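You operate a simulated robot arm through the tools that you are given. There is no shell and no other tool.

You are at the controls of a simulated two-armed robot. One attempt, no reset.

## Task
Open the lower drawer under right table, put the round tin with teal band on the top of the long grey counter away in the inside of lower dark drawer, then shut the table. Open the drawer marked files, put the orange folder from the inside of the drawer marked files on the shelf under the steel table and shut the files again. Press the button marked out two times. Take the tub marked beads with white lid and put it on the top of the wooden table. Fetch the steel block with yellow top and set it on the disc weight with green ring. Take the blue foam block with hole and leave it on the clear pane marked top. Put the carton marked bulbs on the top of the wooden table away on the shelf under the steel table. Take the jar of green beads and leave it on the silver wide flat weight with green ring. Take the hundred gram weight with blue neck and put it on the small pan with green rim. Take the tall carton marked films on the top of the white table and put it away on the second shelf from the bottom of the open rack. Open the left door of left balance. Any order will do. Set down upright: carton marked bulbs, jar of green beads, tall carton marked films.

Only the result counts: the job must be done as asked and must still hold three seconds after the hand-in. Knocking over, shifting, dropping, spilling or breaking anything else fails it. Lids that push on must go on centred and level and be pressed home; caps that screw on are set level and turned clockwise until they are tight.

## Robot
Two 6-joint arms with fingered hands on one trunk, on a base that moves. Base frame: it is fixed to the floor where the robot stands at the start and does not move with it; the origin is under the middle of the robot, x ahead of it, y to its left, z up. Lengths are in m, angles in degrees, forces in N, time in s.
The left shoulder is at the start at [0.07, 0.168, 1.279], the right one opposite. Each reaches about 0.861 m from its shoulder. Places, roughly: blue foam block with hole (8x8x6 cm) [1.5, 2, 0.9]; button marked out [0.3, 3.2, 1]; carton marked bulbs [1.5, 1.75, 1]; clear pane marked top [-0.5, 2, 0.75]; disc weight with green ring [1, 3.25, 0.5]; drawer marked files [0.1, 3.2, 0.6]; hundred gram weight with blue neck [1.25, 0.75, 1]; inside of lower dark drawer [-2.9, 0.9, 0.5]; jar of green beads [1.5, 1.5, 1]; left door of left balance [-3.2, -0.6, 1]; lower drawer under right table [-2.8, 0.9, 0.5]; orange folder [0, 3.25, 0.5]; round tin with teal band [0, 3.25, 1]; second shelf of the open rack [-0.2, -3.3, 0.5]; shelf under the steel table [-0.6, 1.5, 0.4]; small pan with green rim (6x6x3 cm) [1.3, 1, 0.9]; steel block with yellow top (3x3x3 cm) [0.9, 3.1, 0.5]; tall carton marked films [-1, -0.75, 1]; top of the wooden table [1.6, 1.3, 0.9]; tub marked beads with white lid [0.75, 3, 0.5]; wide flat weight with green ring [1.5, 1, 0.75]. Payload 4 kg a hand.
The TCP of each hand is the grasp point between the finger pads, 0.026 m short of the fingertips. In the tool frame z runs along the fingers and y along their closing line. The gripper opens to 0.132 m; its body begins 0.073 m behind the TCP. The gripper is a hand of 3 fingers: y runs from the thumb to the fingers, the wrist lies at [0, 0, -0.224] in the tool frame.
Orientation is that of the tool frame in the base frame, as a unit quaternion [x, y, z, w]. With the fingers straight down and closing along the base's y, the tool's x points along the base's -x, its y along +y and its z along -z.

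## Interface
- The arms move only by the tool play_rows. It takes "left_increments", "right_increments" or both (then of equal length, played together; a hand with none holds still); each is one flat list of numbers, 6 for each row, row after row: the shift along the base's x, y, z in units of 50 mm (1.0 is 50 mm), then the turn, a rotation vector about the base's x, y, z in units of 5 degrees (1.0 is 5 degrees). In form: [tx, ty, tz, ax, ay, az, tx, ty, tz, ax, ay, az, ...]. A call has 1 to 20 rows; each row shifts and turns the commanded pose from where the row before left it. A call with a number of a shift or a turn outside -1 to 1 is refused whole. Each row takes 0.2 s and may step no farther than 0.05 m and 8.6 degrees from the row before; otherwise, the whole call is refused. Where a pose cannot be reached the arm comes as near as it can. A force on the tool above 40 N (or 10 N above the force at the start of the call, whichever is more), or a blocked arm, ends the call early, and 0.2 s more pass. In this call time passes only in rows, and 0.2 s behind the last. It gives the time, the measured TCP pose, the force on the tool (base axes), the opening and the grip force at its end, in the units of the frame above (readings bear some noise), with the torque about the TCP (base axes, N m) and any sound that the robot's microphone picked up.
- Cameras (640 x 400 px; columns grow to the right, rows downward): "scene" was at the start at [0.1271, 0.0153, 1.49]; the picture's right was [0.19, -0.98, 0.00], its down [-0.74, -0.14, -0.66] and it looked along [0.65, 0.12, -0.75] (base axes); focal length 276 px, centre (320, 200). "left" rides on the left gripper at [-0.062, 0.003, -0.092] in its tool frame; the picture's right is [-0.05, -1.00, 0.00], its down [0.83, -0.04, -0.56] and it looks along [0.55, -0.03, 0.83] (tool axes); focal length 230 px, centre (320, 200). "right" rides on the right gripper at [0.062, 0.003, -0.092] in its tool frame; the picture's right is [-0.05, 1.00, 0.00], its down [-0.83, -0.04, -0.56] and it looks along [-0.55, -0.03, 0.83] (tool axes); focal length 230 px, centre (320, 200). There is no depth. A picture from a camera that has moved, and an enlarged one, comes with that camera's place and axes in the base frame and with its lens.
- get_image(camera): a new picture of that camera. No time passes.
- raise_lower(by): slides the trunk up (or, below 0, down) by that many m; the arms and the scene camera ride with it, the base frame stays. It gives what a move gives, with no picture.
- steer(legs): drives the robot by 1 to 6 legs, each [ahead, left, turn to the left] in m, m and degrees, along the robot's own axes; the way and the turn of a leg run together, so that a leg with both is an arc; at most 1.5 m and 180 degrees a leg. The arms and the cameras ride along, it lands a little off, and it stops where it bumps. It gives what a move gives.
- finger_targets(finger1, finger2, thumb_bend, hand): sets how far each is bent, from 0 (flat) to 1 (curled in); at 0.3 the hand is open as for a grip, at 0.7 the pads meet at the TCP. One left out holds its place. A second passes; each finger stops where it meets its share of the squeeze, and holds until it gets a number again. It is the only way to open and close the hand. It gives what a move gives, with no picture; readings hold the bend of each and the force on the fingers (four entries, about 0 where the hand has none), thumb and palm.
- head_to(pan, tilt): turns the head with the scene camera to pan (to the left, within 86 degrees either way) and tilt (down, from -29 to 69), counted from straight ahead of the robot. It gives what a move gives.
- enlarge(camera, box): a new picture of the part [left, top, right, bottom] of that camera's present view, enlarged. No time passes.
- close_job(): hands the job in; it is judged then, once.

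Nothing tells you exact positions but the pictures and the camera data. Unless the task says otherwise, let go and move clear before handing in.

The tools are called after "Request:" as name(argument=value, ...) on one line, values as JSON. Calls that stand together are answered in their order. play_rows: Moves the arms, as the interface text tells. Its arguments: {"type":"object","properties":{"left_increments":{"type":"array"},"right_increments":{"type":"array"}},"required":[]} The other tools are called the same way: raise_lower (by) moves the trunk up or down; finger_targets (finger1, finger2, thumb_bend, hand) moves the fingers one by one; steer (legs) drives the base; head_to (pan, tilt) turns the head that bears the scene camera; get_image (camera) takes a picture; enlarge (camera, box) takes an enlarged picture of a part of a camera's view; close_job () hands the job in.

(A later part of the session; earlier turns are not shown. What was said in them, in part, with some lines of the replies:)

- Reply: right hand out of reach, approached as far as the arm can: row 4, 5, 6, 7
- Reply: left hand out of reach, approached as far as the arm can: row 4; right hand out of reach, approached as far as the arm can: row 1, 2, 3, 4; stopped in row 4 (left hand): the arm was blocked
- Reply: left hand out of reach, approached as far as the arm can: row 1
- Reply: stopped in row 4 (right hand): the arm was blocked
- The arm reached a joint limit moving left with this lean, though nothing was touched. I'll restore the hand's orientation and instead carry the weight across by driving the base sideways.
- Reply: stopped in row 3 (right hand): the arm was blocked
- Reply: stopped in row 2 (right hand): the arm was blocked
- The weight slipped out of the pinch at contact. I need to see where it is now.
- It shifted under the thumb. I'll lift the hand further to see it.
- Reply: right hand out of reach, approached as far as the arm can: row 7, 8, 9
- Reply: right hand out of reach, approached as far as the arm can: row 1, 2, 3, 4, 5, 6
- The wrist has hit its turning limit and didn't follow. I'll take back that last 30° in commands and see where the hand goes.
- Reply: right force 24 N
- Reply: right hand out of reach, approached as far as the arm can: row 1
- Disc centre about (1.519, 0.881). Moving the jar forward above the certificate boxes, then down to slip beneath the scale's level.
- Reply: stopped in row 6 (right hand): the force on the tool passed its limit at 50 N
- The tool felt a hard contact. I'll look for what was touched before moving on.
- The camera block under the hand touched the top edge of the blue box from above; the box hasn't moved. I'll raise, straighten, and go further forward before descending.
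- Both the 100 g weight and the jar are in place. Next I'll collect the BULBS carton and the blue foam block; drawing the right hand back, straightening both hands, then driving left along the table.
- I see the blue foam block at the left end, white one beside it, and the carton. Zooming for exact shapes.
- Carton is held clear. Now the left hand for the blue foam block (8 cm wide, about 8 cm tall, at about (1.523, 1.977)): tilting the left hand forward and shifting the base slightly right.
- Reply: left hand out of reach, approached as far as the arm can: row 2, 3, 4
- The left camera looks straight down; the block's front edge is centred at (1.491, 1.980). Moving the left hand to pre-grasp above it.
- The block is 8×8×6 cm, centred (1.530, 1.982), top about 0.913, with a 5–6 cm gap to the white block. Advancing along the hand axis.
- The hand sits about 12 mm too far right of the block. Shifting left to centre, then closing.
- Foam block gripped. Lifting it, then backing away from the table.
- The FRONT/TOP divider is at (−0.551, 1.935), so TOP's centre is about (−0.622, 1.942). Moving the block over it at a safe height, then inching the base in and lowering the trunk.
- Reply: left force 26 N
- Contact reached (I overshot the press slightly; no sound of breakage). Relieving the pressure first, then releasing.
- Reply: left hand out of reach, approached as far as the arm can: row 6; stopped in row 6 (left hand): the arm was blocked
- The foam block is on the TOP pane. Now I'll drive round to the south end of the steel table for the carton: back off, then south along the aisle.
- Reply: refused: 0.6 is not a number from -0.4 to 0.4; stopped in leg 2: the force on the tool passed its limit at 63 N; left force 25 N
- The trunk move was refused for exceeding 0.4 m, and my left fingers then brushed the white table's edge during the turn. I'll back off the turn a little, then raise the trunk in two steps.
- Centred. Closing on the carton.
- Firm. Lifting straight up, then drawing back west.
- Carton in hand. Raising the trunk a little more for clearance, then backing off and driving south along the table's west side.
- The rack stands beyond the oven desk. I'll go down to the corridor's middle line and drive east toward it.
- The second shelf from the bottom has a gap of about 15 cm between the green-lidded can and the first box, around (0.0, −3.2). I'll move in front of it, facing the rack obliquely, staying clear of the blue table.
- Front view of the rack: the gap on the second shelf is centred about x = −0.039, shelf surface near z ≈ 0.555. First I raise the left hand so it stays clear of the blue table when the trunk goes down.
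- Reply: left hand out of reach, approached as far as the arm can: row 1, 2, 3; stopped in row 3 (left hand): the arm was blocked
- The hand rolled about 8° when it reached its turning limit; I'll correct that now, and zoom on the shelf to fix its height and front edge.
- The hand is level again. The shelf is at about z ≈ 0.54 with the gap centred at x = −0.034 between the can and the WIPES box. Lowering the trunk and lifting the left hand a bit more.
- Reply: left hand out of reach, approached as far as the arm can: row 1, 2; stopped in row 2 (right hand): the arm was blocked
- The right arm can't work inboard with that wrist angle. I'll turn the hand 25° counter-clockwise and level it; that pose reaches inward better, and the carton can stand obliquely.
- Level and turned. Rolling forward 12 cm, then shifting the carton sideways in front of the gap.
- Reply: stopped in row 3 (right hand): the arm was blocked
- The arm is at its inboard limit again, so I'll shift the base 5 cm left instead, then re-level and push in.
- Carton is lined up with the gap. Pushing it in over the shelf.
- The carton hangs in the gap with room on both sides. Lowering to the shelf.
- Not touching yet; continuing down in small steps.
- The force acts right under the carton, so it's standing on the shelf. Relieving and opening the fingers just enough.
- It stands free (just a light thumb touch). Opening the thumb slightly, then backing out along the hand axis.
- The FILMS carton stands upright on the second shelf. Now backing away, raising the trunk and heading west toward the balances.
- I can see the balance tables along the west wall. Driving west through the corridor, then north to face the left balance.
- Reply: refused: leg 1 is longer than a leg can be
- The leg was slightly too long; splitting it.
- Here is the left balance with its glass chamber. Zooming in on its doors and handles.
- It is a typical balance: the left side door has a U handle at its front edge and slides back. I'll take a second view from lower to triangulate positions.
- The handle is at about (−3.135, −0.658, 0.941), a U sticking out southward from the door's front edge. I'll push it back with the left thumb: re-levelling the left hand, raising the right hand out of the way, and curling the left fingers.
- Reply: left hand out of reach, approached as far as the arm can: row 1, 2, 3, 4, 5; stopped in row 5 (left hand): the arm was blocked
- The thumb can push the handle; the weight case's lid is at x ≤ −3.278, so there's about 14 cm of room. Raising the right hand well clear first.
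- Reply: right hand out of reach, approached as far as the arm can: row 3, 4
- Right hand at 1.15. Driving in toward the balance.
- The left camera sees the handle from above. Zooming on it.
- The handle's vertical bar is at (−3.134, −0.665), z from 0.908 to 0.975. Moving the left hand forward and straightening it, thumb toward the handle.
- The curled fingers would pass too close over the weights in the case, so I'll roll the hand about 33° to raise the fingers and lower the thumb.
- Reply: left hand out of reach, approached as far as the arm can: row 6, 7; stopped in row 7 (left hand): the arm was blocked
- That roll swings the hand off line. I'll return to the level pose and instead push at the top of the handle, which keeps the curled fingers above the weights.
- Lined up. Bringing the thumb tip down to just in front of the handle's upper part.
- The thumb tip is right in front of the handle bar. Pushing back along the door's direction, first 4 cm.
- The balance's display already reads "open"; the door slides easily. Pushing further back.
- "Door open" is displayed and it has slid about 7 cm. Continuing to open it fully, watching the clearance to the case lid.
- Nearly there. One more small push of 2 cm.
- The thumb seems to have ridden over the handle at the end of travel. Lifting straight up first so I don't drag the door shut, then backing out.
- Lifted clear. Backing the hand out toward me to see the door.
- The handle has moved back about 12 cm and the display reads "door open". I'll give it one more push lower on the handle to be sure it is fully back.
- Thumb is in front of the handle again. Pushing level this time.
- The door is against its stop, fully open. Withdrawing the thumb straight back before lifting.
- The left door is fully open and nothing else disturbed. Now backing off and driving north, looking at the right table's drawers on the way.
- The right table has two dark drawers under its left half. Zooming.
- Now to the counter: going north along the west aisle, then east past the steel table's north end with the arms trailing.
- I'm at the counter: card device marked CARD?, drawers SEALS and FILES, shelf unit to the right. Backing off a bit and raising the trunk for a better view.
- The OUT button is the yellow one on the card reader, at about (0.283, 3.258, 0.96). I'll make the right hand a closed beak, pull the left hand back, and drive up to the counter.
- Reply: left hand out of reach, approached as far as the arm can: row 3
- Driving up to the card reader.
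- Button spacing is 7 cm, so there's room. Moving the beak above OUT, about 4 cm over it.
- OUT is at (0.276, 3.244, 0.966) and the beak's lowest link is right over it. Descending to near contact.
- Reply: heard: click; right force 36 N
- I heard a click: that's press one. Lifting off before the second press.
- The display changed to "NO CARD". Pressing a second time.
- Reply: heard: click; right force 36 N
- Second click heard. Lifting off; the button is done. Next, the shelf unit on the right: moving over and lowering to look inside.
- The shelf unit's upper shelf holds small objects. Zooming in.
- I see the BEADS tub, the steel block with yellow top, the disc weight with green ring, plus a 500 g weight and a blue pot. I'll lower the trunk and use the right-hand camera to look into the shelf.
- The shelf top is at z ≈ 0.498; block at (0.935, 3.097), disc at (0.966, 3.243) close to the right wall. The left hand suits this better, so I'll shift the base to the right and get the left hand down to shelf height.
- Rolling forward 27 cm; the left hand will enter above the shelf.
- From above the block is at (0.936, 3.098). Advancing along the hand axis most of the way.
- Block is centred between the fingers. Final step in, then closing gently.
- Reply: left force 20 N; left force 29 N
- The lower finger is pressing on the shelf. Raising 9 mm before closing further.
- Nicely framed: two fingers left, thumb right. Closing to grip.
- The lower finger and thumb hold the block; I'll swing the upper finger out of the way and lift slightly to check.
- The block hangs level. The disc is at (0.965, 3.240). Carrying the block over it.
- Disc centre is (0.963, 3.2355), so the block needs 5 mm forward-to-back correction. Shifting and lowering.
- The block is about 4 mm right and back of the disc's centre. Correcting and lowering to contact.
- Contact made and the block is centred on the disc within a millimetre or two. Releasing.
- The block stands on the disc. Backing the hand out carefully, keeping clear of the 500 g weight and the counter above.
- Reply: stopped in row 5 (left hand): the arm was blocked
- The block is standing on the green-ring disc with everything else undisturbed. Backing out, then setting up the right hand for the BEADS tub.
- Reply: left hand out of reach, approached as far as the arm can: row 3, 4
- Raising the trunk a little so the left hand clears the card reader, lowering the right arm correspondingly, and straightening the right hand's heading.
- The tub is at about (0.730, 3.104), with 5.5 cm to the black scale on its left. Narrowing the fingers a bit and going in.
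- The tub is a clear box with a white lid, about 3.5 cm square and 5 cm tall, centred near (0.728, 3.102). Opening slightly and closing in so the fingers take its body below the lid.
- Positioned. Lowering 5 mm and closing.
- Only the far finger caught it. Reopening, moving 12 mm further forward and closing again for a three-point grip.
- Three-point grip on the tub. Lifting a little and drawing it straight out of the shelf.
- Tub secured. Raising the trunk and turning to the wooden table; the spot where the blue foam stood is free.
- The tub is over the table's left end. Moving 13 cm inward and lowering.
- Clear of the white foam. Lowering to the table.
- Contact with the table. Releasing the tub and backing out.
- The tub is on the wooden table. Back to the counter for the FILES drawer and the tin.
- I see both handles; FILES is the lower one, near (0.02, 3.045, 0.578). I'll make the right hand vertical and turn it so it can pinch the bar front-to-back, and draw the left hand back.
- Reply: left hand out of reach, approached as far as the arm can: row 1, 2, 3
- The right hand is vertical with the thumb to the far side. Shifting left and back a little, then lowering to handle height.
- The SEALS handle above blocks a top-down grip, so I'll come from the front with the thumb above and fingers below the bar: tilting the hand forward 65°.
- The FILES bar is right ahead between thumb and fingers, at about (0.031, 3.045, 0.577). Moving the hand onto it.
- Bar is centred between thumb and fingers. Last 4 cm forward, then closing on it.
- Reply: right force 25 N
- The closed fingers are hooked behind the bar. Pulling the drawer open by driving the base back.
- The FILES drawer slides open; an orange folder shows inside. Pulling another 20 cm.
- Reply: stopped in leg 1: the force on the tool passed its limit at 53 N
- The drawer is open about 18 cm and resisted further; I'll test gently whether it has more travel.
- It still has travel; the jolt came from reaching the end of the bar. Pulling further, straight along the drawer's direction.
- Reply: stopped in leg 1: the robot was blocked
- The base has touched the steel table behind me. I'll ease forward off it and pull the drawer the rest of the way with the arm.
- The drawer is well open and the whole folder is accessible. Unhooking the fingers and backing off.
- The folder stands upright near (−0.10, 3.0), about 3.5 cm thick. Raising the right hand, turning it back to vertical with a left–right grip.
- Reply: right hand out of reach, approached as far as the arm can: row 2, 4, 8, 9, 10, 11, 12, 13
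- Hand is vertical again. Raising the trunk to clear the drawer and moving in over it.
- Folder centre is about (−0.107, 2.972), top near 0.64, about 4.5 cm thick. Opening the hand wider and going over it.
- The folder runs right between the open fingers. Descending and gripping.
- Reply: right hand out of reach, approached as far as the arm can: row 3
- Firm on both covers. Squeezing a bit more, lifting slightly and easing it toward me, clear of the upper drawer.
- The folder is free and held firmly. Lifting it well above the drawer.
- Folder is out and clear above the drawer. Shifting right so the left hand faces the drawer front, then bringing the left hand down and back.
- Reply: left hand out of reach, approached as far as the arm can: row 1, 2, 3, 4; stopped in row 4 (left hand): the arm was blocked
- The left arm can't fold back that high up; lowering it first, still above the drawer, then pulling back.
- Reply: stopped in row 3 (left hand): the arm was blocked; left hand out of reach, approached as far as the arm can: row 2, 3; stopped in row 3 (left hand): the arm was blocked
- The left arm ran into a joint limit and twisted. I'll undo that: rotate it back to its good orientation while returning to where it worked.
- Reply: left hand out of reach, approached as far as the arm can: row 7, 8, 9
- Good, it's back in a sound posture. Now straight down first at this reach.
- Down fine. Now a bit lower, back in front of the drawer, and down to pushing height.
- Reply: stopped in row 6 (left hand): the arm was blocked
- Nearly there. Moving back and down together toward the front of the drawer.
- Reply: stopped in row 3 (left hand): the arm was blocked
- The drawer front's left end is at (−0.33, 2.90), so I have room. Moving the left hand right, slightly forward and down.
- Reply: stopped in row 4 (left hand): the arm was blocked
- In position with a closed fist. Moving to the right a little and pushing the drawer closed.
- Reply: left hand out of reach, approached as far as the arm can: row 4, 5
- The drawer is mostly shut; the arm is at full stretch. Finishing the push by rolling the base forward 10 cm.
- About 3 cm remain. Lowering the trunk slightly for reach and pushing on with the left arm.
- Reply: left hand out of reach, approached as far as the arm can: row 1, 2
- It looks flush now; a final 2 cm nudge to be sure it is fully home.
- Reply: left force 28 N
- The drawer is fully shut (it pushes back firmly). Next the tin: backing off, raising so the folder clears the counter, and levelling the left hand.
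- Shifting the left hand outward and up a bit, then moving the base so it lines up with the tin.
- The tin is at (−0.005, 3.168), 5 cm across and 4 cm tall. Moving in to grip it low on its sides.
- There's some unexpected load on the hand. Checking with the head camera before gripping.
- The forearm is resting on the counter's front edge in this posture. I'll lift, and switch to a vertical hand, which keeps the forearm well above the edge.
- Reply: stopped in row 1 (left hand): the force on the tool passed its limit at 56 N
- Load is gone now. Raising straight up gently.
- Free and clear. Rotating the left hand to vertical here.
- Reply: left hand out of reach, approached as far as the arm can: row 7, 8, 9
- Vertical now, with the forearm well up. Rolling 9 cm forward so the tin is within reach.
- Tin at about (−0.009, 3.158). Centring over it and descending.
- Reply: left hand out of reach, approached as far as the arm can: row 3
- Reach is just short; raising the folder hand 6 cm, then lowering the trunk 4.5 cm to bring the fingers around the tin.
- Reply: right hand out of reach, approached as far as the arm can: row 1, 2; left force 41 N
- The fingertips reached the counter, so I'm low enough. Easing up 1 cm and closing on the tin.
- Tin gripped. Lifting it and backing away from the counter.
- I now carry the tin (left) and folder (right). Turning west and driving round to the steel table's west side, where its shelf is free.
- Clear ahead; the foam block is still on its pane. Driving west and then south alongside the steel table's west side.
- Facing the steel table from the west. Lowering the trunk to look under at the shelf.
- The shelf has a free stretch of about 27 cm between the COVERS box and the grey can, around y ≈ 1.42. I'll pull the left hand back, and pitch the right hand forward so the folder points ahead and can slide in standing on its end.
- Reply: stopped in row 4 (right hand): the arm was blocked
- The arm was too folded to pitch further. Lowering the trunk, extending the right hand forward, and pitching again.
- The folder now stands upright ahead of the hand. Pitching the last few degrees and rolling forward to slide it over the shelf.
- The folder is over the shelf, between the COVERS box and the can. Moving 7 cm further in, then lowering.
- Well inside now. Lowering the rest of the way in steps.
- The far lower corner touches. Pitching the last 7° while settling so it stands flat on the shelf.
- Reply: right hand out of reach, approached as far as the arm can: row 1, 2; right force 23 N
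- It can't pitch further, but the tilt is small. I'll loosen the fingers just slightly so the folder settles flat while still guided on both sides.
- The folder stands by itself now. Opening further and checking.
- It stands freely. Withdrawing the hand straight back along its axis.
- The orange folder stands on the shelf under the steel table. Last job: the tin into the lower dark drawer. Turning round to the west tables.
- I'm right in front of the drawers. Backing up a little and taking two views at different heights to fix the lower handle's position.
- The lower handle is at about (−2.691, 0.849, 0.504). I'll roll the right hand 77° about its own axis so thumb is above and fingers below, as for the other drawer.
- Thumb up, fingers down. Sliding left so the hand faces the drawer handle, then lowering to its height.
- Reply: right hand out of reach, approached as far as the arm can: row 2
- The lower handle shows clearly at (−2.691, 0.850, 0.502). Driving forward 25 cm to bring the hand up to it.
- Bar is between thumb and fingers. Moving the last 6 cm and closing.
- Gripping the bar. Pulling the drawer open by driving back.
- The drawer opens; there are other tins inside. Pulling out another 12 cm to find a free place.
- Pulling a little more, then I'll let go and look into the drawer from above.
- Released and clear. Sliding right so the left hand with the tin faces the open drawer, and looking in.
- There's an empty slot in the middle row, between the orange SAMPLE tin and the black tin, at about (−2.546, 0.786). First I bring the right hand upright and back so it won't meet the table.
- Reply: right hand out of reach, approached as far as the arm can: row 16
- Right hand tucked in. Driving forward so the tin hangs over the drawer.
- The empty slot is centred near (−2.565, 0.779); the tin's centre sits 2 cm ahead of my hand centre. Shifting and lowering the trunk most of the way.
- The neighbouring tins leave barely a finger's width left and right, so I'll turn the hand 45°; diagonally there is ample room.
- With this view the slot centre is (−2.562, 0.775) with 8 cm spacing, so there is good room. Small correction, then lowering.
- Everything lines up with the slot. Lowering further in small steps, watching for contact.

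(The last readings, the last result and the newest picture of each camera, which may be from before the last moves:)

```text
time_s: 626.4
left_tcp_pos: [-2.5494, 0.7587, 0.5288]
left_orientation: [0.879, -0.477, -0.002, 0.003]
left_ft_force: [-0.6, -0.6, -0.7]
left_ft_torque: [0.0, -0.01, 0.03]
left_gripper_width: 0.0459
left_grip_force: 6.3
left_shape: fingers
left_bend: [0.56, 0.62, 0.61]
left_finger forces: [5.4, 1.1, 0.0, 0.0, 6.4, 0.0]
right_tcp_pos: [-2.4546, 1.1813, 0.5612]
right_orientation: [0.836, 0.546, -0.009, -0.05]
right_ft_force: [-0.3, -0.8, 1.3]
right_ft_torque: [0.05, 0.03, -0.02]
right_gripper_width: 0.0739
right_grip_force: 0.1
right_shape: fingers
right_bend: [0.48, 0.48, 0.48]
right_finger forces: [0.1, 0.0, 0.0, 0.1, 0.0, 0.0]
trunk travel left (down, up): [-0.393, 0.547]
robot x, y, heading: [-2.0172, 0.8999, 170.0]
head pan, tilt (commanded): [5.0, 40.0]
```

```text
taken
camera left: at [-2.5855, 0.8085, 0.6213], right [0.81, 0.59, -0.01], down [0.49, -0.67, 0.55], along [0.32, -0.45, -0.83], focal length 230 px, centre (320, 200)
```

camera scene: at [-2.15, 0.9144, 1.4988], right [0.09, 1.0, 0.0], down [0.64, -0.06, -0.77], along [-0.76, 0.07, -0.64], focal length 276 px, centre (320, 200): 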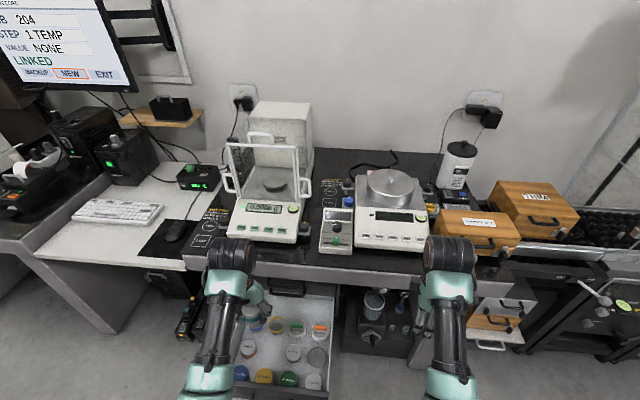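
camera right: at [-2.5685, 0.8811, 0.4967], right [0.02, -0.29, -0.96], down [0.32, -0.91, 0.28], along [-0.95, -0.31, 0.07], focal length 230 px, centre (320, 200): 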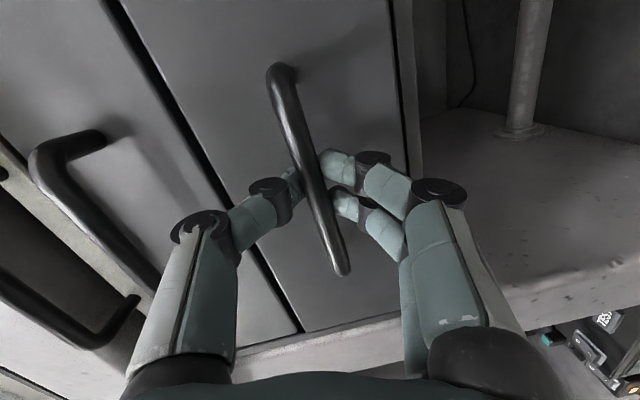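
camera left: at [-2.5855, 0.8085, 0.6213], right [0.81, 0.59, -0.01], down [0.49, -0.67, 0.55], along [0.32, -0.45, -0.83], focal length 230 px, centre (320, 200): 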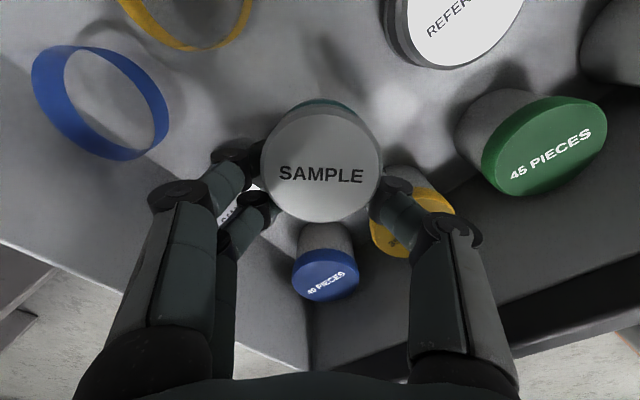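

Still free. Continuing down.

Request:
raise_lower(by=-0.012)

Request:
raise_lower(by=-0.006)

Request:
get_image(camera="left")

```text
time_s: 627.0
left_tcp_pos: [-2.5498, 0.7577, 0.5158]
left_orientation: [0.879, -0.478, -0.001, 0.003]
left_ft_force: [0.4, -0.1, -0.2]
left_ft_torque: [-0.03, -0.04, 0.01]
left_gripper_width: 0.0458
left_grip_force: 6.5
left_shape: fingers
left_bend: [0.56, 0.62, 0.61]
left_finger forces: [5.5, 1.1, 0.1, 0.0, 6.3, 0.0]
right_tcp_pos: [-2.455, 1.1822, 0.548]
right_orientation: [0.836, 0.547, -0.009, -0.051]
right_ft_force: [-0.1, -1.0, -0.4]
right_ft_torque: [0.02, -0.02, 0.01]
right_gripper_width: 0.0739
right_grip_force: 0.0
right_shape: fingers
right_bend: [0.48, 0.48, 0.48]
right_finger forces: [0.0, 0.1, 0.1, 0.1, 0.1, 0.1]
trunk travel left (down, up): [-0.381, 0.559]
robot x, y, heading: [-2.0152, 0.8985, 170.0]
head pan, tilt (commanded): [5.0, 40.0]
```

```text
time_s: 627.5
left_tcp_pos: [-2.5499, 0.7582, 0.5114]
left_orientation: [0.879, -0.477, -0.001, 0.003]
left_ft_force: [-0.7, -0.2, -0.9]
left_ft_torque: [-0.01, 0.01, -0.01]
left_gripper_width: 0.0459
left_grip_force: 6.5
left_shape: fingers
left_bend: [0.56, 0.62, 0.61]
left_finger forces: [5.3, 1.2, 0.0, 0.1, 6.4, 0.0]
right_tcp_pos: [-2.456, 1.1819, 0.5406]
right_orientation: [0.836, 0.546, -0.008, -0.05]
right_ft_force: [0.7, 0.3, 0.7]
right_ft_torque: [0.0, -0.01, -0.01]
right_gripper_width: 0.0739
right_grip_force: 0.0
right_shape: fingers
right_bend: [0.48, 0.48, 0.48]
right_finger forces: [0.1, 0.0, 0.1, 0.0, 0.0, 0.0]
trunk travel left (down, up): [-0.375, 0.565]
robot x, y, heading: [-2.0174, 0.8955, 169.9]
head pan, tilt (commanded): [5.0, 40.0]
```

```text
taken
camera left: at [-2.5855, 0.8084, 0.6033], right [0.81, 0.59, -0.01], down [0.49, -0.67, 0.55], along [0.32, -0.45, -0.83], focal length 230 px, centre (320, 200)
```

left: 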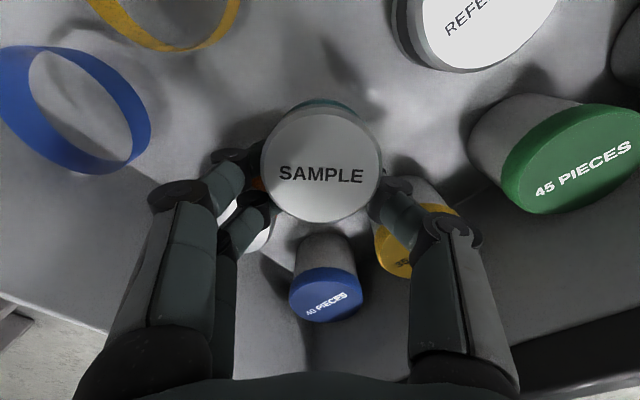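

Not touching yet. A few more millimetres.

Request:
raise_lower(by=-0.006)

Request:
raise_lower(by=-0.005)

```text
time_s: 628.0
left_tcp_pos: [-2.5507, 0.7575, 0.5044]
left_orientation: [0.879, -0.477, -0.002, 0.002]
left_ft_force: [0.2, 0.0, -0.6]
left_ft_torque: [-0.03, 0.01, -0.01]
left_gripper_width: 0.0457
left_grip_force: 7.2
left_shape: fingers
left_bend: [0.56, 0.63, 0.61]
left_finger forces: [5.4, 2.2, 0.1, 0.1, 6.5, 0.0]
right_tcp_pos: [-2.4552, 1.1805, 0.5343]
right_orientation: [0.836, 0.546, -0.008, -0.051]
right_ft_force: [-0.7, -0.3, 0.1]
right_ft_torque: [0.02, 0.01, 0.03]
right_gripper_width: 0.0739
right_grip_force: 0.1
right_shape: fingers
right_bend: [0.48, 0.48, 0.48]
right_finger forces: [0.0, 0.0, 0.0, 0.0, 0.0, 0.0]
trunk travel left (down, up): [-0.369, 0.571]
robot x, y, heading: [-2.0165, 0.898, 170.0]
head pan, tilt (commanded): [5.0, 40.0]
```

```text
time_s: 628.6
left_tcp_pos: [-2.5509, 0.7577, 0.5006]
left_orientation: [0.879, -0.477, -0.001, 0.002]
left_ft_force: [0.0, 0.3, -1.8]
left_ft_torque: [-0.02, 0.01, -0.04]
left_gripper_width: 0.0457
left_grip_force: 7.1
left_shape: fingers
left_bend: [0.56, 0.63, 0.61]
left_finger forces: [5.3, 1.3, 0.0, 0.1, 6.5, 0.1]
right_tcp_pos: [-2.4557, 1.1808, 0.5301]
right_orientation: [0.836, 0.546, -0.009, -0.051]
right_ft_force: [0.3, -0.6, 0.1]
right_ft_torque: [-0.01, 0.01, 0.03]
right_gripper_width: 0.0741
right_grip_force: 0.1
right_shape: fingers
right_bend: [0.48, 0.48, 0.48]
right_finger forces: [0.0, 0.1, 0.1, 0.0, 0.1, 0.0]
trunk travel left (down, up): [-0.364, 0.576]
robot x, y, heading: [-2.0161, 0.8991, 170.0]
head pan, tilt (commanded): [5.0, 40.0]
```

Request:
raise_lower(by=-0.005)

Request:
raise_lower(by=-0.005)

Request:
get_image(camera="left")

```text
time_s: 629.1
left_tcp_pos: [-2.5507, 0.7579, 0.4955]
left_orientation: [0.879, -0.477, -0.001, 0.002]
left_ft_force: [0.4, 0.8, -0.9]
left_ft_torque: [-0.01, 0.0, 0.02]
left_gripper_width: 0.0458
left_grip_force: 6.4
left_shape: fingers
left_bend: [0.56, 0.63, 0.61]
left_finger forces: [5.2, 1.4, 0.0, 0.0, 6.4, 0.1]
right_tcp_pos: [-2.4557, 1.181, 0.5256]
right_orientation: [0.836, 0.546, -0.009, -0.051]
right_ft_force: [0.0, 1.1, 0.1]
right_ft_torque: [0.0, 0.0, 0.01]
right_gripper_width: 0.0741
right_grip_force: 0.0
right_shape: fingers
right_bend: [0.48, 0.48, 0.48]
right_finger forces: [0.0, 0.1, 0.1, 0.1, 0.0, 0.2]
trunk travel left (down, up): [-0.359, 0.581]
robot x, y, heading: [-2.0176, 0.8989, 170.1]
head pan, tilt (commanded): [5.0, 40.0]
```

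```text
time_s: 629.7
left_tcp_pos: [-2.5521, 0.7573, 0.4905]
left_orientation: [0.879, -0.477, -0.002, 0.003]
left_ft_force: [-0.3, 0.1, -0.6]
left_ft_torque: [-0.05, 0.0, 0.02]
left_gripper_width: 0.0458
left_grip_force: 6.8
left_shape: fingers
left_bend: [0.56, 0.63, 0.61]
left_finger forces: [5.4, 1.5, 0.1, 0.0, 6.5, 0.0]
right_tcp_pos: [-2.4555, 1.1809, 0.5212]
right_orientation: [0.836, 0.546, -0.009, -0.05]
right_ft_force: [-0.5, 0.4, 0.4]
right_ft_torque: [0.03, 0.0, -0.02]
right_gripper_width: 0.074
right_grip_force: 0.1
right_shape: fingers
right_bend: [0.48, 0.48, 0.48]
right_finger forces: [0.1, 0.1, 0.0, 0.0, 0.1, 0.0]
trunk travel left (down, up): [-0.354, 0.586]
robot x, y, heading: [-2.0175, 0.8984, 170.3]
head pan, tilt (commanded): [5.0, 40.0]
```

```text
taken
camera left: at [-2.5856, 0.8084, 0.5823], right [0.81, 0.59, -0.01], down [0.49, -0.67, 0.55], along [0.32, -0.45, -0.83], focal length 230 px, centre (320, 200)
```

left: 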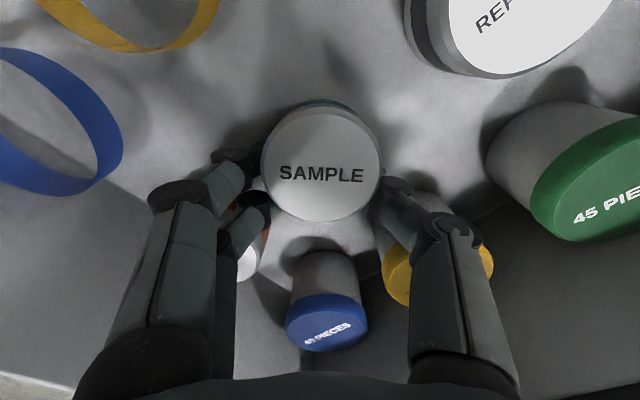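

Still above the drawer floor. Continuing.

Request:
raise_lower(by=-0.008)

Request:
raise_lower(by=-0.006)

```text
time_s: 630.2
left_tcp_pos: [-2.5505, 0.758, 0.4865]
left_orientation: [0.879, -0.477, -0.005, 0.003]
left_ft_force: [0.8, -0.1, 25.0]
left_ft_torque: [0.27, -0.34, 0.01]
left_gripper_width: 0.0459
left_grip_force: 18.4
left_shape: fingers
left_bend: [0.57, 0.63, 0.62]
left_finger forces: [10.0, 1.6, 0.0, 0.0, 24.8, 0.1]
right_tcp_pos: [-2.454, 1.182, 0.514]
right_orientation: [0.836, 0.546, -0.01, -0.051]
right_ft_force: [-1.1, -1.0, -0.8]
right_ft_torque: [0.05, -0.01, 0.03]
right_gripper_width: 0.0739
right_grip_force: 0.1
right_shape: fingers
right_bend: [0.48, 0.48, 0.48]
right_finger forces: [0.0, 0.0, 0.0, 0.0, 0.0, 0.1]
trunk travel left (down, up): [-0.346, 0.594]
robot x, y, heading: [-2.0166, 0.8994, 170.1]
head pan, tilt (commanded): [5.0, 40.0]
```

```text
time_s: 630.6
left_tcp_pos: [-2.5544, 0.7591, 0.4859]
left_orientation: [0.878, -0.478, -0.009, 0.005]
left_ft_force: [1.3, 0.9, 19.5]
left_ft_torque: [0.29, -0.53, -0.02]
left_gripper_width: 0.0456
left_grip_force: 15.7
left_shape: fingers
left_bend: [0.57, 0.62, 0.62]
left_finger forces: [6.1, 1.2, 0.0, 0.1, 23.9, 0.0]
right_tcp_pos: [-2.4553, 1.1812, 0.5115]
right_orientation: [0.835, 0.547, -0.009, -0.05]
right_ft_force: [-0.2, -0.4, 0.3]
right_ft_torque: [-0.04, 0.0, -0.01]
right_gripper_width: 0.0742
right_grip_force: 0.1
right_shape: fingers
right_bend: [0.48, 0.48, 0.48]
right_finger forces: [0.1, 0.0, 0.1, 0.0, 0.0, 0.0]
trunk travel left (down, up): [-0.344, 0.596]
robot x, y, heading: [-2.0153, 0.9001, 170.3]
head pan, tilt (commanded): [5.0, 40.0]
stopped: the force on the tool passed its limit at 44 N (the readings are from after the stop); the commanded pose is now the measured one
```

Contact. Easing up slightly, then releasing the tin.

Request:
raise_lower(by=0.006)

Request:
get_image(camera="left")

```text
time_s: 631.2
left_tcp_pos: [-2.552, 0.7582, 0.4879]
left_orientation: [0.879, -0.477, -0.005, 0.004]
left_ft_force: [-1.1, -0.2, -0.5]
left_ft_torque: [0.0, -0.04, 0.01]
left_gripper_width: 0.0454
left_grip_force: 6.5
left_shape: fingers
left_bend: [0.57, 0.63, 0.61]
left_finger forces: [5.7, 1.0, 0.0, 0.0, 6.5, 0.0]
right_tcp_pos: [-2.456, 1.1813, 0.5168]
right_orientation: [0.836, 0.547, -0.009, -0.051]
right_ft_force: [0.0, -0.6, 0.0]
right_ft_torque: [-0.01, -0.03, -0.02]
right_gripper_width: 0.074
right_grip_force: 0.1
right_shape: fingers
right_bend: [0.48, 0.48, 0.48]
right_finger forces: [0.0, 0.0, 0.0, 0.0, 0.0, 0.0]
trunk travel left (down, up): [-0.35, 0.59]
robot x, y, heading: [-2.018, 0.9007, 170.0]
head pan, tilt (commanded): [5.0, 40.0]
```

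```text
taken
camera left: at [-2.5867, 0.8085, 0.5808], right [0.81, 0.59, -0.01], down [0.49, -0.67, 0.55], along [0.32, -0.45, -0.83], focal length 230 px, centre (320, 200)
```

left: 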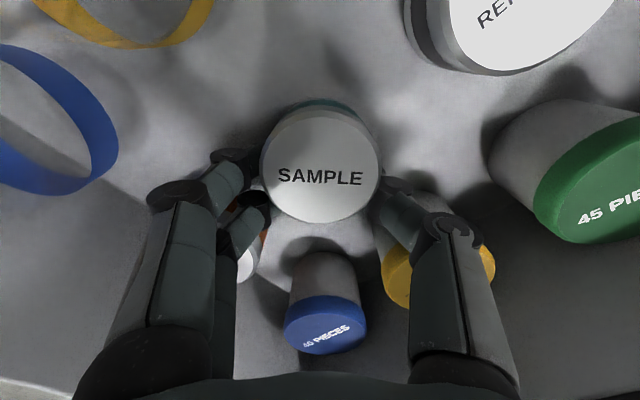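

Opening just a few millimetres so the neighbours aren't touched.

Request:
finger_targets(hand="left", finger1=0.53, finger2=0.58, thumb_bend=0.57)

Request:
get_image(camera="left")

```text
time_s: 632.2
left_tcp_pos: [-2.5516, 0.7587, 0.4894]
left_orientation: [0.878, -0.478, -0.006, 0.004]
left_ft_force: [0.3, -0.5, -0.1]
left_ft_torque: [0.02, -0.03, 0.04]
left_gripper_width: 0.0524
left_grip_force: 0.0
left_shape: fingers
left_bend: [0.53, 0.57, 0.56]
left_finger forces: [0.0, 0.0, 0.1, 0.0, 0.0, 0.0]
right_tcp_pos: [-2.4556, 1.1806, 0.5166]
right_orientation: [0.835, 0.547, -0.008, -0.05]
right_ft_force: [-0.1, 0.1, 0.3]
right_ft_torque: [-0.01, 0.01, -0.04]
right_gripper_width: 0.0741
right_grip_force: 0.1
right_shape: fingers
right_bend: [0.48, 0.48, 0.48]
right_finger forces: [0.0, 0.1, 0.0, 0.0, 0.0, 0.0]
trunk travel left (down, up): [-0.35, 0.59]
robot x, y, heading: [-2.0165, 0.8979, 169.8]
head pan, tilt (commanded): [5.0, 40.0]
```

```text
taken
camera left: at [-2.587, 0.8086, 0.5819], right [0.81, 0.59, -0.01], down [0.5, -0.67, 0.55], along [0.31, -0.45, -0.84], focal length 230 px, centre (320, 200)
```

left: 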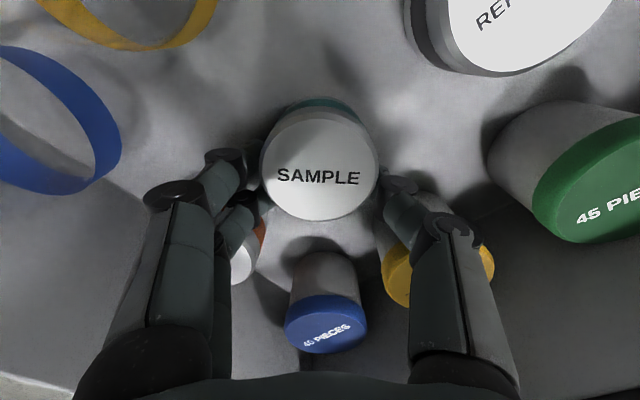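

Released; the tin is standing. Raising the hand straight up.

Request:
raise_lower(by=0.03)

Request:
get_image(camera="left")

Request:
raise_lower(by=0.2)

Request:
get_image(camera="left")

```text
time_s: 632.9
left_tcp_pos: [-2.5524, 0.7585, 0.5186]
left_orientation: [0.879, -0.478, -0.006, 0.004]
left_ft_force: [0.6, 0.5, 0.3]
left_ft_torque: [0.0, 0.01, 0.0]
left_gripper_width: 0.0517
left_grip_force: 0.1
left_shape: fingers
left_bend: [0.53, 0.57, 0.56]
left_finger forces: [0.0, 0.0, 0.0, 0.0, 0.0, 0.0]
right_tcp_pos: [-2.4551, 1.1806, 0.5475]
right_orientation: [0.836, 0.546, -0.009, -0.051]
right_ft_force: [0.0, 1.4, -1.0]
right_ft_torque: [0.02, -0.03, 0.01]
right_gripper_width: 0.0739
right_grip_force: 0.0
right_shape: fingers
right_bend: [0.48, 0.48, 0.48]
right_finger forces: [0.0, 0.1, 0.1, 0.0, 0.1, 0.0]
trunk travel left (down, up): [-0.38, 0.56]
robot x, y, heading: [-2.0171, 0.8962, 170.2]
head pan, tilt (commanded): [5.0, 40.0]
```

```text
taken
camera left: at [-2.5871, 0.8087, 0.6118], right [0.81, 0.59, -0.01], down [0.5, -0.67, 0.55], along [0.31, -0.45, -0.84], focal length 230 px, centre (320, 200)
```

left: 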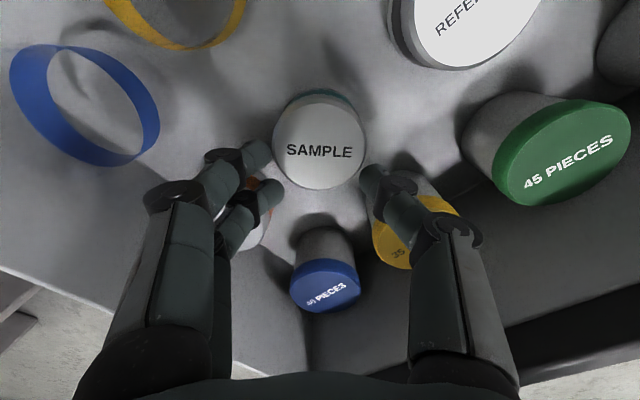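

```text
time_s: 635.1
left_tcp_pos: [-2.5535, 0.7598, 0.7193]
left_orientation: [0.879, -0.477, -0.006, 0.003]
left_ft_force: [-0.4, -0.1, 0.1]
left_ft_torque: [0.01, -0.02, 0.04]
left_gripper_width: 0.0519
left_grip_force: 0.0
left_shape: fingers
left_bend: [0.53, 0.57, 0.56]
left_finger forces: [0.1, 0.0, 0.0, 0.0, 0.1, 0.0]
right_tcp_pos: [-2.4542, 1.1802, 0.746]
right_orientation: [0.836, 0.547, -0.009, -0.05]
right_ft_force: [-0.2, 0.3, 0.4]
right_ft_torque: [0.0, 0.02, -0.04]
right_gripper_width: 0.0738
right_grip_force: 0.0
right_shape: fingers
right_bend: [0.48, 0.48, 0.48]
right_finger forces: [0.1, 0.0, 0.1, 0.0, 0.0, 0.1]
trunk travel left (down, up): [-0.58, 0.36]
robot x, y, heading: [-2.013, 0.8954, 170.1]
head pan, tilt (commanded): [5.0, 40.0]
```

```text
taken
camera left: at [-2.5871, 0.8087, 0.8118], right [0.81, 0.59, -0.01], down [0.5, -0.67, 0.55], along [0.31, -0.45, -0.84], focal length 230 px, centre (320, 200)
```

left: 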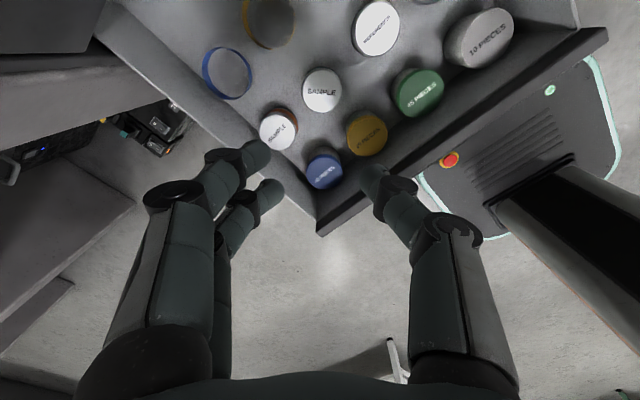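

The tin stands in the slot with all the others undisturbed. Backing off to close the drawer: the left hand becomes a fist, turned back and tilted forward.

Request:
steer(legs=[[-0.36, 0, 0]])

Request:
finger_targets(hand="left", finger1=0.75, finger2=0.75, thumb_bend=0.72)

Request:
play_rows(left_increments=[0, 0, 0, 0, 0, 1, 0, 0, 0, 0, 0, 1, 0, 0, 0, 0, 0, 1, 0, 0, 0, 0, 0, 1, 0, 0, 0, 0, 0, 1, 0, 0, 0, 0, 0, 1, 0, 0, 0, 0, 0, 1, 0, 0, 0, 0, 0, 1, 0, 0, 0, 0, 0, 1, -0.5, 0.09, 0, 0.17, 0.98, 0, -0.5, 0.09, 0, 0.17, 0.98, 0, -0.5, 0.09, 0, 0.17, 0.98, 0, 0, 0, 0, 0.17, 0.98, 0, 0, 0, 0, 0.17, 0.98, 0, 0, 0, 0, 0.17, 0.98, 0, 0, 0, 0, 0.17, 0.98, 0, 0, 0, 0, 0.17, 0.98, 0, 0, 0, 0, 0.17, 0.98, 0])

Request:
get_image(camera="scene")

```text
time_s: 637.4
left_tcp_pos: [-2.2068, 0.7, 0.719]
left_orientation: [0.877, -0.48, -0.006, 0.004]
left_ft_force: [0.4, -0.5, 0.1]
left_ft_torque: [-0.01, -0.01, 0.02]
left_gripper_width: 0.0524
left_grip_force: 0.0
left_shape: fingers
left_bend: [0.53, 0.57, 0.56]
left_finger forces: [0.1, 0.0, 0.1, 0.0, 0.0, 0.1]
right_tcp_pos: [-2.1072, 1.1224, 0.7464]
right_orientation: [0.838, 0.544, -0.009, -0.051]
right_ft_force: [0.3, -0.1, 0.0]
right_ft_torque: [-0.02, -0.02, 0.02]
right_gripper_width: 0.0738
right_grip_force: 0.0
right_shape: fingers
right_bend: [0.48, 0.48, 0.48]
right_finger forces: [0.0, 0.1, 0.0, 0.0, 0.0, 0.0]
trunk travel left (down, up): [-0.58, 0.36]
robot x, y, heading: [-1.6715, 0.836, 169.8]
head pan, tilt (commanded): [5.0, 40.0]
```

```text
time_s: 638.4
left_tcp_pos: [-2.2063, 0.7001, 0.7184]
left_orientation: [0.877, -0.48, -0.006, 0.004]
left_ft_force: [-0.6, 0.6, -0.1]
left_ft_torque: [0.01, -0.01, 0.02]
left_gripper_width: 0.0001
left_grip_force: 0.0
left_shape: fingers
left_bend: [0.74, 0.74, 0.71]
left_finger forces: [0.0, 0.0, 0.1, 0.1, 0.0, 0.0]
right_tcp_pos: [-2.1062, 1.122, 0.7468]
right_orientation: [0.838, 0.543, -0.009, -0.051]
right_ft_force: [0.3, 0.7, 0.1]
right_ft_torque: [-0.01, 0.01, 0.02]
right_gripper_width: 0.0741
right_grip_force: 0.1
right_shape: fingers
right_bend: [0.48, 0.48, 0.48]
right_finger forces: [0.1, 0.0, 0.1, 0.0, 0.1, 0.0]
trunk travel left (down, up): [-0.58, 0.36]
robot x, y, heading: [-1.6681, 0.835, 169.4]
head pan, tilt (commanded): [5.0, 40.0]
```

```text
time_s: 642.2
left_tcp_pos: [-2.2815, 0.7137, 0.7193]
left_orientation: [0.918, -0.098, -0.385, -0.019]
left_ft_force: [0.7, -0.3, -0.1]
left_ft_torque: [-0.02, 0.01, 0.0]
left_gripper_width: 0.0002
left_grip_force: 0.0
left_shape: fingers
left_bend: [0.74, 0.74, 0.71]
left_finger forces: [0.0, 0.0, 0.0, 0.0, 0.0, 0.0]
right_tcp_pos: [-2.1078, 1.122, 0.748]
right_orientation: [0.838, 0.543, -0.009, -0.051]
right_ft_force: [0.4, 0.1, -0.6]
right_ft_torque: [0.05, 0.02, 0.01]
right_gripper_width: 0.0738
right_grip_force: 0.1
right_shape: fingers
right_bend: [0.48, 0.48, 0.48]
right_finger forces: [0.0, 0.0, 0.0, 0.0, 0.0, 0.0]
trunk travel left (down, up): [-0.58, 0.36]
robot x, y, heading: [-1.6695, 0.8383, 169.4]
head pan, tilt (commanded): [5.0, 40.0]
```

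```text
taken
camera scene: at [-1.8036, 0.8533, 1.3577], right [0.09, 1.0, 0.0], down [0.64, -0.06, -0.77], along [-0.76, 0.07, -0.64], focal length 276 px, centre (320, 200)
```

scene: 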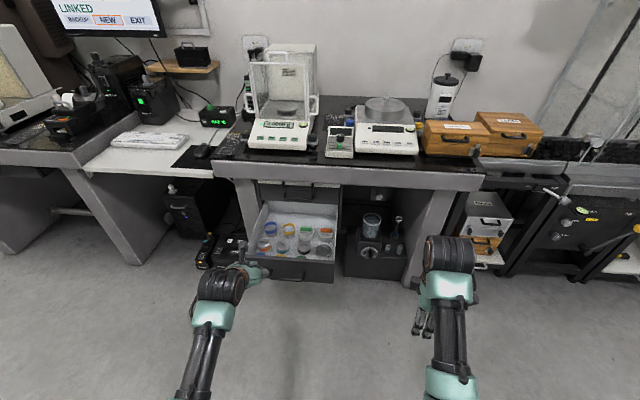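

Fist ready. Sliding right to face the drawer's middle and lowering to its front's height.

Request:
steer(legs=[[0, -0.09, 0]])

Request:
raise_lower(by=-0.205)

Request:
get_image(camera="scene")

Request:
get_image(camera="left")

```text
time_s: 643.3
left_tcp_pos: [-2.2662, 0.801, 0.7195]
left_orientation: [0.918, -0.096, -0.384, -0.017]
left_ft_force: [-0.3, 0.2, -0.3]
left_ft_torque: [0.01, -0.03, -0.06]
left_gripper_width: 0.0
left_grip_force: 0.0
left_shape: fingers
left_bend: [0.74, 0.74, 0.71]
left_finger forces: [0.0, 0.0, 0.1, 0.0, 0.0, 0.1]
right_tcp_pos: [-2.0916, 1.2103, 0.7458]
right_orientation: [0.838, 0.544, -0.009, -0.05]
right_ft_force: [-0.5, -1.2, 0.1]
right_ft_torque: [-0.02, 0.0, 0.02]
right_gripper_width: 0.074
right_grip_force: 0.0
right_shape: fingers
right_bend: [0.48, 0.48, 0.48]
right_finger forces: [0.1, 0.1, 0.1, 0.1, 0.1, 0.0]
trunk travel left (down, up): [-0.58, 0.36]
robot x, y, heading: [-1.6524, 0.9219, 169.8]
head pan, tilt (commanded): [5.0, 40.0]
```

```text
time_s: 645.5
left_tcp_pos: [-2.2665, 0.8013, 0.5146]
left_orientation: [0.918, -0.097, -0.384, -0.018]
left_ft_force: [-0.3, 0.0, 0.1]
left_ft_torque: [-0.03, 0.02, 0.03]
left_gripper_width: 0.0
left_grip_force: 0.0
left_shape: fingers
left_bend: [0.74, 0.74, 0.71]
left_finger forces: [0.1, 0.0, 0.0, 0.0, 0.0, 0.0]
right_tcp_pos: [-2.0922, 1.2087, 0.5425]
right_orientation: [0.838, 0.544, -0.008, -0.05]
right_ft_force: [-0.4, -0.2, -0.3]
right_ft_torque: [-0.01, -0.02, -0.02]
right_gripper_width: 0.0739
right_grip_force: 0.2
right_shape: fingers
right_bend: [0.48, 0.48, 0.48]
right_finger forces: [0.1, 0.0, 0.0, 0.1, 0.0, 0.0]
trunk travel left (down, up): [-0.375, 0.565]
robot x, y, heading: [-1.6511, 0.9235, 169.6]
head pan, tilt (commanded): [5.0, 40.0]
```

```text
taken
camera scene: at [-1.7879, 0.9407, 1.1526], right [0.09, 1.0, 0.0], down [0.64, -0.06, -0.77], along [-0.76, 0.07, -0.64], focal length 276 px, centre (320, 200)
```

scene: 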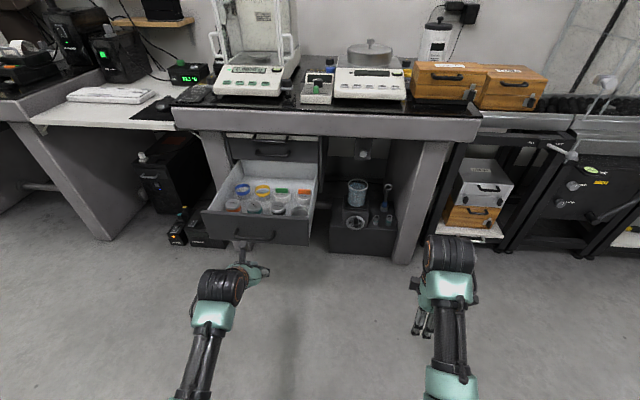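

```text
taken
camera left: at [-2.2439, 0.7977, 0.6232], right [0.16, 0.99, 0.0], down [0.97, -0.15, -0.2], along [-0.2, 0.03, -0.98], focal length 230 px, centre (320, 200)
```

left: 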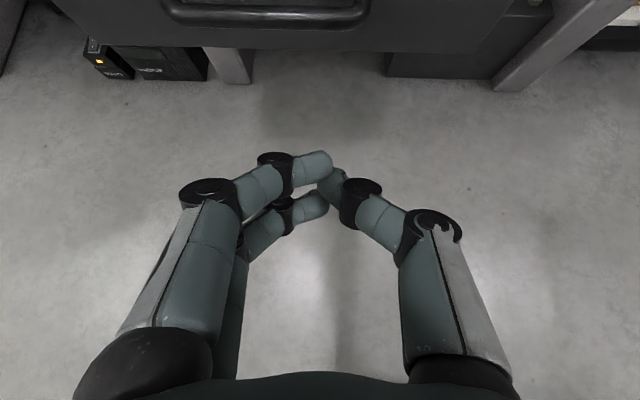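

Pushing the drawer shut by driving forward.

Request:
steer(legs=[[0.25, 0, 0]])

Request:
steer(legs=[[0.12, 0, 0]])

Request:
get_image(camera="scene")

```text
time_s: 647.3
left_tcp_pos: [-2.5083, 0.8426, 0.5137]
left_orientation: [0.919, -0.096, -0.383, -0.018]
left_ft_force: [0.5, -0.1, -0.1]
left_ft_torque: [-0.01, 0.01, 0.0]
left_gripper_width: 0.0
left_grip_force: 0.1
left_shape: fingers
left_bend: [0.75, 0.74, 0.71]
left_finger forces: [0.0, 0.0, 0.0, 0.1, 0.1, 0.0]
right_tcp_pos: [-2.3349, 1.2527, 0.5417]
right_orientation: [0.837, 0.545, -0.009, -0.05]
right_ft_force: [0.2, 0.1, -0.1]
right_ft_torque: [-0.03, -0.03, 0.04]
right_gripper_width: 0.074
right_grip_force: 0.1
right_shape: fingers
right_bend: [0.48, 0.48, 0.48]
right_finger forces: [0.0, 0.0, 0.0, 0.1, 0.0, 0.1]
trunk travel left (down, up): [-0.375, 0.565]
robot x, y, heading: [-1.8972, 0.9676, 170.2]
head pan, tilt (commanded): [5.0, 40.0]
```

```text
time_s: 648.5
left_tcp_pos: [-2.6261, 0.8624, 0.5121]
left_orientation: [0.919, -0.095, -0.382, -0.017]
left_ft_force: [1.1, -1.1, 0.1]
left_ft_torque: [-0.02, -0.03, 0.0]
left_gripper_width: 0.0
left_grip_force: 0.1
left_shape: fingers
left_bend: [0.75, 0.74, 0.71]
left_finger forces: [0.0, 0.0, 0.0, 0.0, 0.0, 0.1]
right_tcp_pos: [-2.4518, 1.2722, 0.5412]
right_orientation: [0.836, 0.547, -0.009, -0.05]
right_ft_force: [0.3, 0.3, -1.0]
right_ft_torque: [-0.02, 0.01, 0.04]
right_gripper_width: 0.0738
right_grip_force: 0.1
right_shape: fingers
right_bend: [0.48, 0.48, 0.48]
right_finger forces: [0.1, 0.0, 0.0, 0.0, 0.1, 0.0]
trunk travel left (down, up): [-0.375, 0.565]
robot x, y, heading: [-2.0149, 0.9866, 169.9]
head pan, tilt (commanded): [5.0, 40.0]
```

```text
taken
camera scene: at [-2.1486, 1.0046, 1.1524], right [0.09, 1.0, 0.0], down [0.64, -0.06, -0.77], along [-0.76, 0.07, -0.64], focal length 276 px, centre (320, 200)
```

scene: 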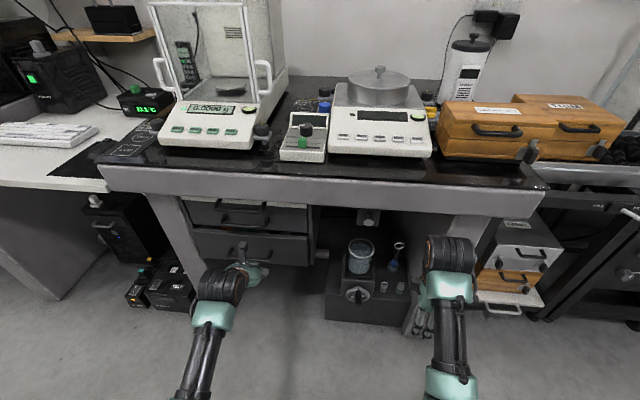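

Almost shut. A last careful push.

Request:
steer(legs=[[0.04, 0, 0]])

Request:
enlarge(camera="scene", box=[140, 160, 360, 300])

```text
time_s: 649.5
left_tcp_pos: [-2.6591, 0.8661, 0.5136]
left_orientation: [0.919, -0.093, -0.382, -0.015]
left_ft_force: [11.5, 0.2, 7.4]
left_ft_torque: [0.1, 0.08, -0.12]
left_gripper_width: 0.0
left_grip_force: 15.3
left_shape: fingers
left_bend: [0.78, 0.75, 0.71]
left_finger forces: [16.1, 0.0, 0.1, 0.1, 14.6, 0.0]
right_tcp_pos: [-2.4893, 1.2778, 0.5423]
right_orientation: [0.835, 0.548, -0.009, -0.051]
right_ft_force: [-0.3, 1.3, -0.8]
right_ft_torque: [-0.01, 0.0, 0.01]
right_gripper_width: 0.0739
right_grip_force: 0.0
right_shape: fingers
right_bend: [0.48, 0.48, 0.48]
right_finger forces: [0.1, 0.1, 0.1, 0.0, 0.1, 0.0]
trunk travel left (down, up): [-0.375, 0.565]
robot x, y, heading: [-2.054, 0.9903, 170.2]
head pan, tilt (commanded): [5.0, 40.0]
stopped in leg 1: the force on the tool passed its limit at 52 N (the readings are from after the stop); the commanded pose is now the measured one
```

```text
2.86 times, centred on (250, 230) of scene
camera zoom: at [-2.1832, 1.0107, 1.1528], right [0.09, 1.0, 0.0], down [0.64, -0.05, -0.77], along [-0.76, 0.07, -0.64], focal length 790 px, centre (520, 114)
```

zoom: 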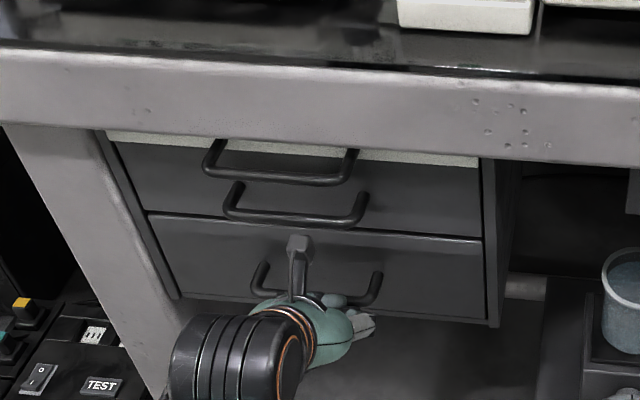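

The lower drawer is fully shut (firm stop, flush front). Backing away clear of everything.

Request:
steer(legs=[[-0.35, 0, 0]])

Request:
raise_lower(by=0.3)

Request:
get_image(camera="scene")

Request:
head_to(pan=50, tilt=20)

Request:
get_image(camera="scene")

```text
time_s: 651.8
left_tcp_pos: [-2.3188, 0.8065, 0.5133]
left_orientation: [0.92, -0.093, -0.38, -0.015]
left_ft_force: [-0.7, 0.6, -0.4]
left_ft_torque: [-0.01, -0.01, 0.0]
left_gripper_width: 0.0001
left_grip_force: 0.1
left_shape: fingers
left_bend: [0.77, 0.75, 0.71]
left_finger forces: [0.0, 0.0, 0.0, 0.1, 0.1, 0.0]
right_tcp_pos: [-2.1506, 1.2159, 0.542]
right_orientation: [0.835, 0.547, -0.009, -0.051]
right_ft_force: [0.6, 0.6, -0.7]
right_ft_torque: [0.0, 0.02, 0.0]
right_gripper_width: 0.074
right_grip_force: 0.0
right_shape: fingers
right_bend: [0.48, 0.48, 0.48]
right_finger forces: [0.1, 0.1, 0.0, 0.1, 0.0, 0.0]
trunk travel left (down, up): [-0.375, 0.565]
robot x, y, heading: [-1.7131, 0.9344, 170.2]
head pan, tilt (commanded): [5.0, 40.0]
```

```text
time_s: 654.8
left_tcp_pos: [-2.3207, 0.8051, 0.8111]
left_orientation: [0.92, -0.093, -0.38, -0.014]
left_ft_force: [0.3, 0.3, -0.4]
left_ft_torque: [-0.03, 0.01, -0.02]
left_gripper_width: 0.0002
left_grip_force: 0.0
left_shape: fingers
left_bend: [0.77, 0.75, 0.71]
left_finger forces: [0.0, 0.0, 0.1, 0.0, 0.0, 0.0]
right_tcp_pos: [-2.1515, 1.2171, 0.8413]
right_orientation: [0.835, 0.548, -0.009, -0.051]
right_ft_force: [-0.2, 0.1, -0.3]
right_ft_torque: [-0.01, 0.01, 0.0]
right_gripper_width: 0.0738
right_grip_force: 0.1
right_shape: fingers
right_bend: [0.48, 0.48, 0.48]
right_finger forces: [0.1, 0.0, 0.0, 0.0, 0.0, 0.1]
trunk travel left (down, up): [-0.675, 0.265]
robot x, y, heading: [-1.7117, 0.9339, 170.0]
head pan, tilt (commanded): [5.0, 40.0]
```

```text
taken
camera scene: at [-1.8457, 0.9515, 1.4525], right [0.08, 1.0, 0.0], down [0.64, -0.05, -0.77], along [-0.76, 0.06, -0.64], focal length 276 px, centre (320, 200)
```

scene: 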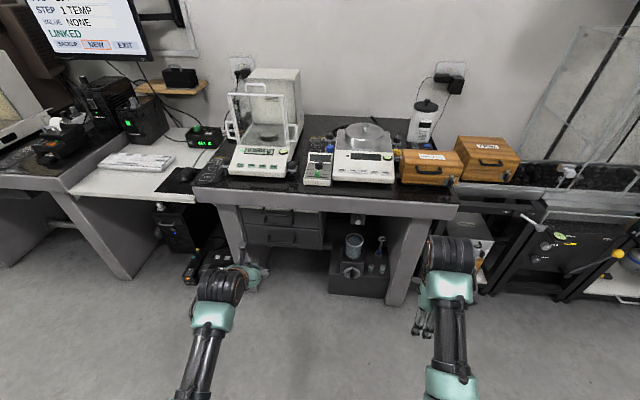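

```text
time_s: 655.9
left_tcp_pos: [-2.3203, 0.806, 0.8119]
left_orientation: [0.92, -0.093, -0.38, -0.015]
left_ft_force: [0.1, -0.5, 0.1]
left_ft_torque: [-0.03, 0.0, 0.0]
left_gripper_width: 0.0
left_grip_force: 0.0
left_shape: fingers
left_bend: [0.77, 0.75, 0.71]
left_finger forces: [0.0, 0.0, 0.0, 0.0, 0.0, 0.0]
right_tcp_pos: [-2.1522, 1.2174, 0.8422]
right_orientation: [0.835, 0.548, -0.009, -0.05]
right_ft_force: [-0.2, 0.7, -0.4]
right_ft_torque: [0.03, -0.01, -0.01]
right_gripper_width: 0.074
right_grip_force: 0.1
right_shape: fingers
right_bend: [0.48, 0.48, 0.48]
right_finger forces: [0.1, 0.1, 0.1, 0.1, 0.0, 0.1]
trunk travel left (down, up): [-0.675, 0.265]
robot x, y, heading: [-1.7126, 0.932, 170.0]
head pan, tilt (commanded): [50.0, 20.0]
```

```text
taken
camera scene: at [-1.8321, 0.8844, 1.484], right [-0.64, 0.76, 0.0], down [0.26, 0.22, -0.94], along [-0.72, -0.61, -0.34], focal length 276 px, centre (320, 200)
```

scene: 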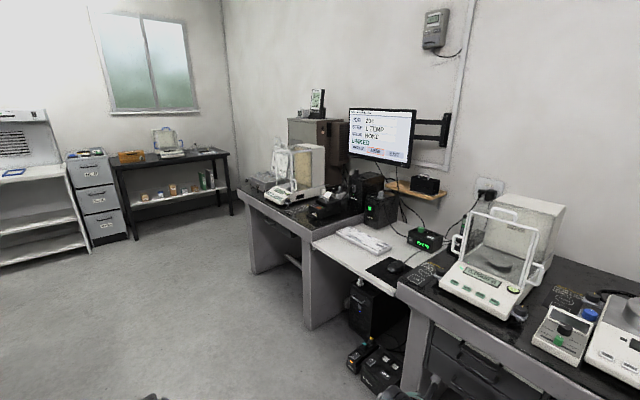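

All tasks are done, both hands are empty and clear of everything. Handing in.

Request:
close_job()

```text
The job is handed in.
```

I finished every task on the list and handed the job in. The hand-in returned no verdict, so what follows is from my own camera views and force readings.

| Task | Result |
|---|---|
| Tin with teal band | In the middle row of the lower dark drawer; drawer shut. I could not see inside after closing it. |
| Orange folder | Standing on end on the shelf under the steel table; FILES drawer pushed fully shut |
| Button marked out | Two clicks heard; the reader now shows "NO CARD" |
| Tub marked beads | On top of the wooden table, at its left end |
| Steel block with yellow top | Centred on the disc weight with green ring |
| Blue foam block | On the middle pane of the frame, marked TOP |
| Carton marked bulbs | Upright on the shelf under the steel table |
| Jar of green beads | Upright on the 500 g disc with green ring |
| Hundred gram weight | Standing in the small pan with green rim |
| Tall carton marked films | Upright on the second shelf from the bottom, at an angle |
| Left door of left balance | Pushed back to its stop; the display read "door open" |

A few things touched more than intended:
- **Hundred gram weight:** it slipped from the grip on the first try and landed standing beside the pan. I picked it up again and set it in. The pan may have moved a few millimetres.
- **Blue certificate box:** my hand pressed on its top edge once. It did not appear to move.
- **White table:** my fingers brushed its corner while turning, with a force of about 60 N. The items on it looked undisturbed.
- **Steel table:** my base bumped its leg while I opened the FILES drawer. The foam block and carton were still in place afterwards.
- **Glass pane:** I pressed the foam block down with about 25 N before easing off. I heard no sound of breakage.
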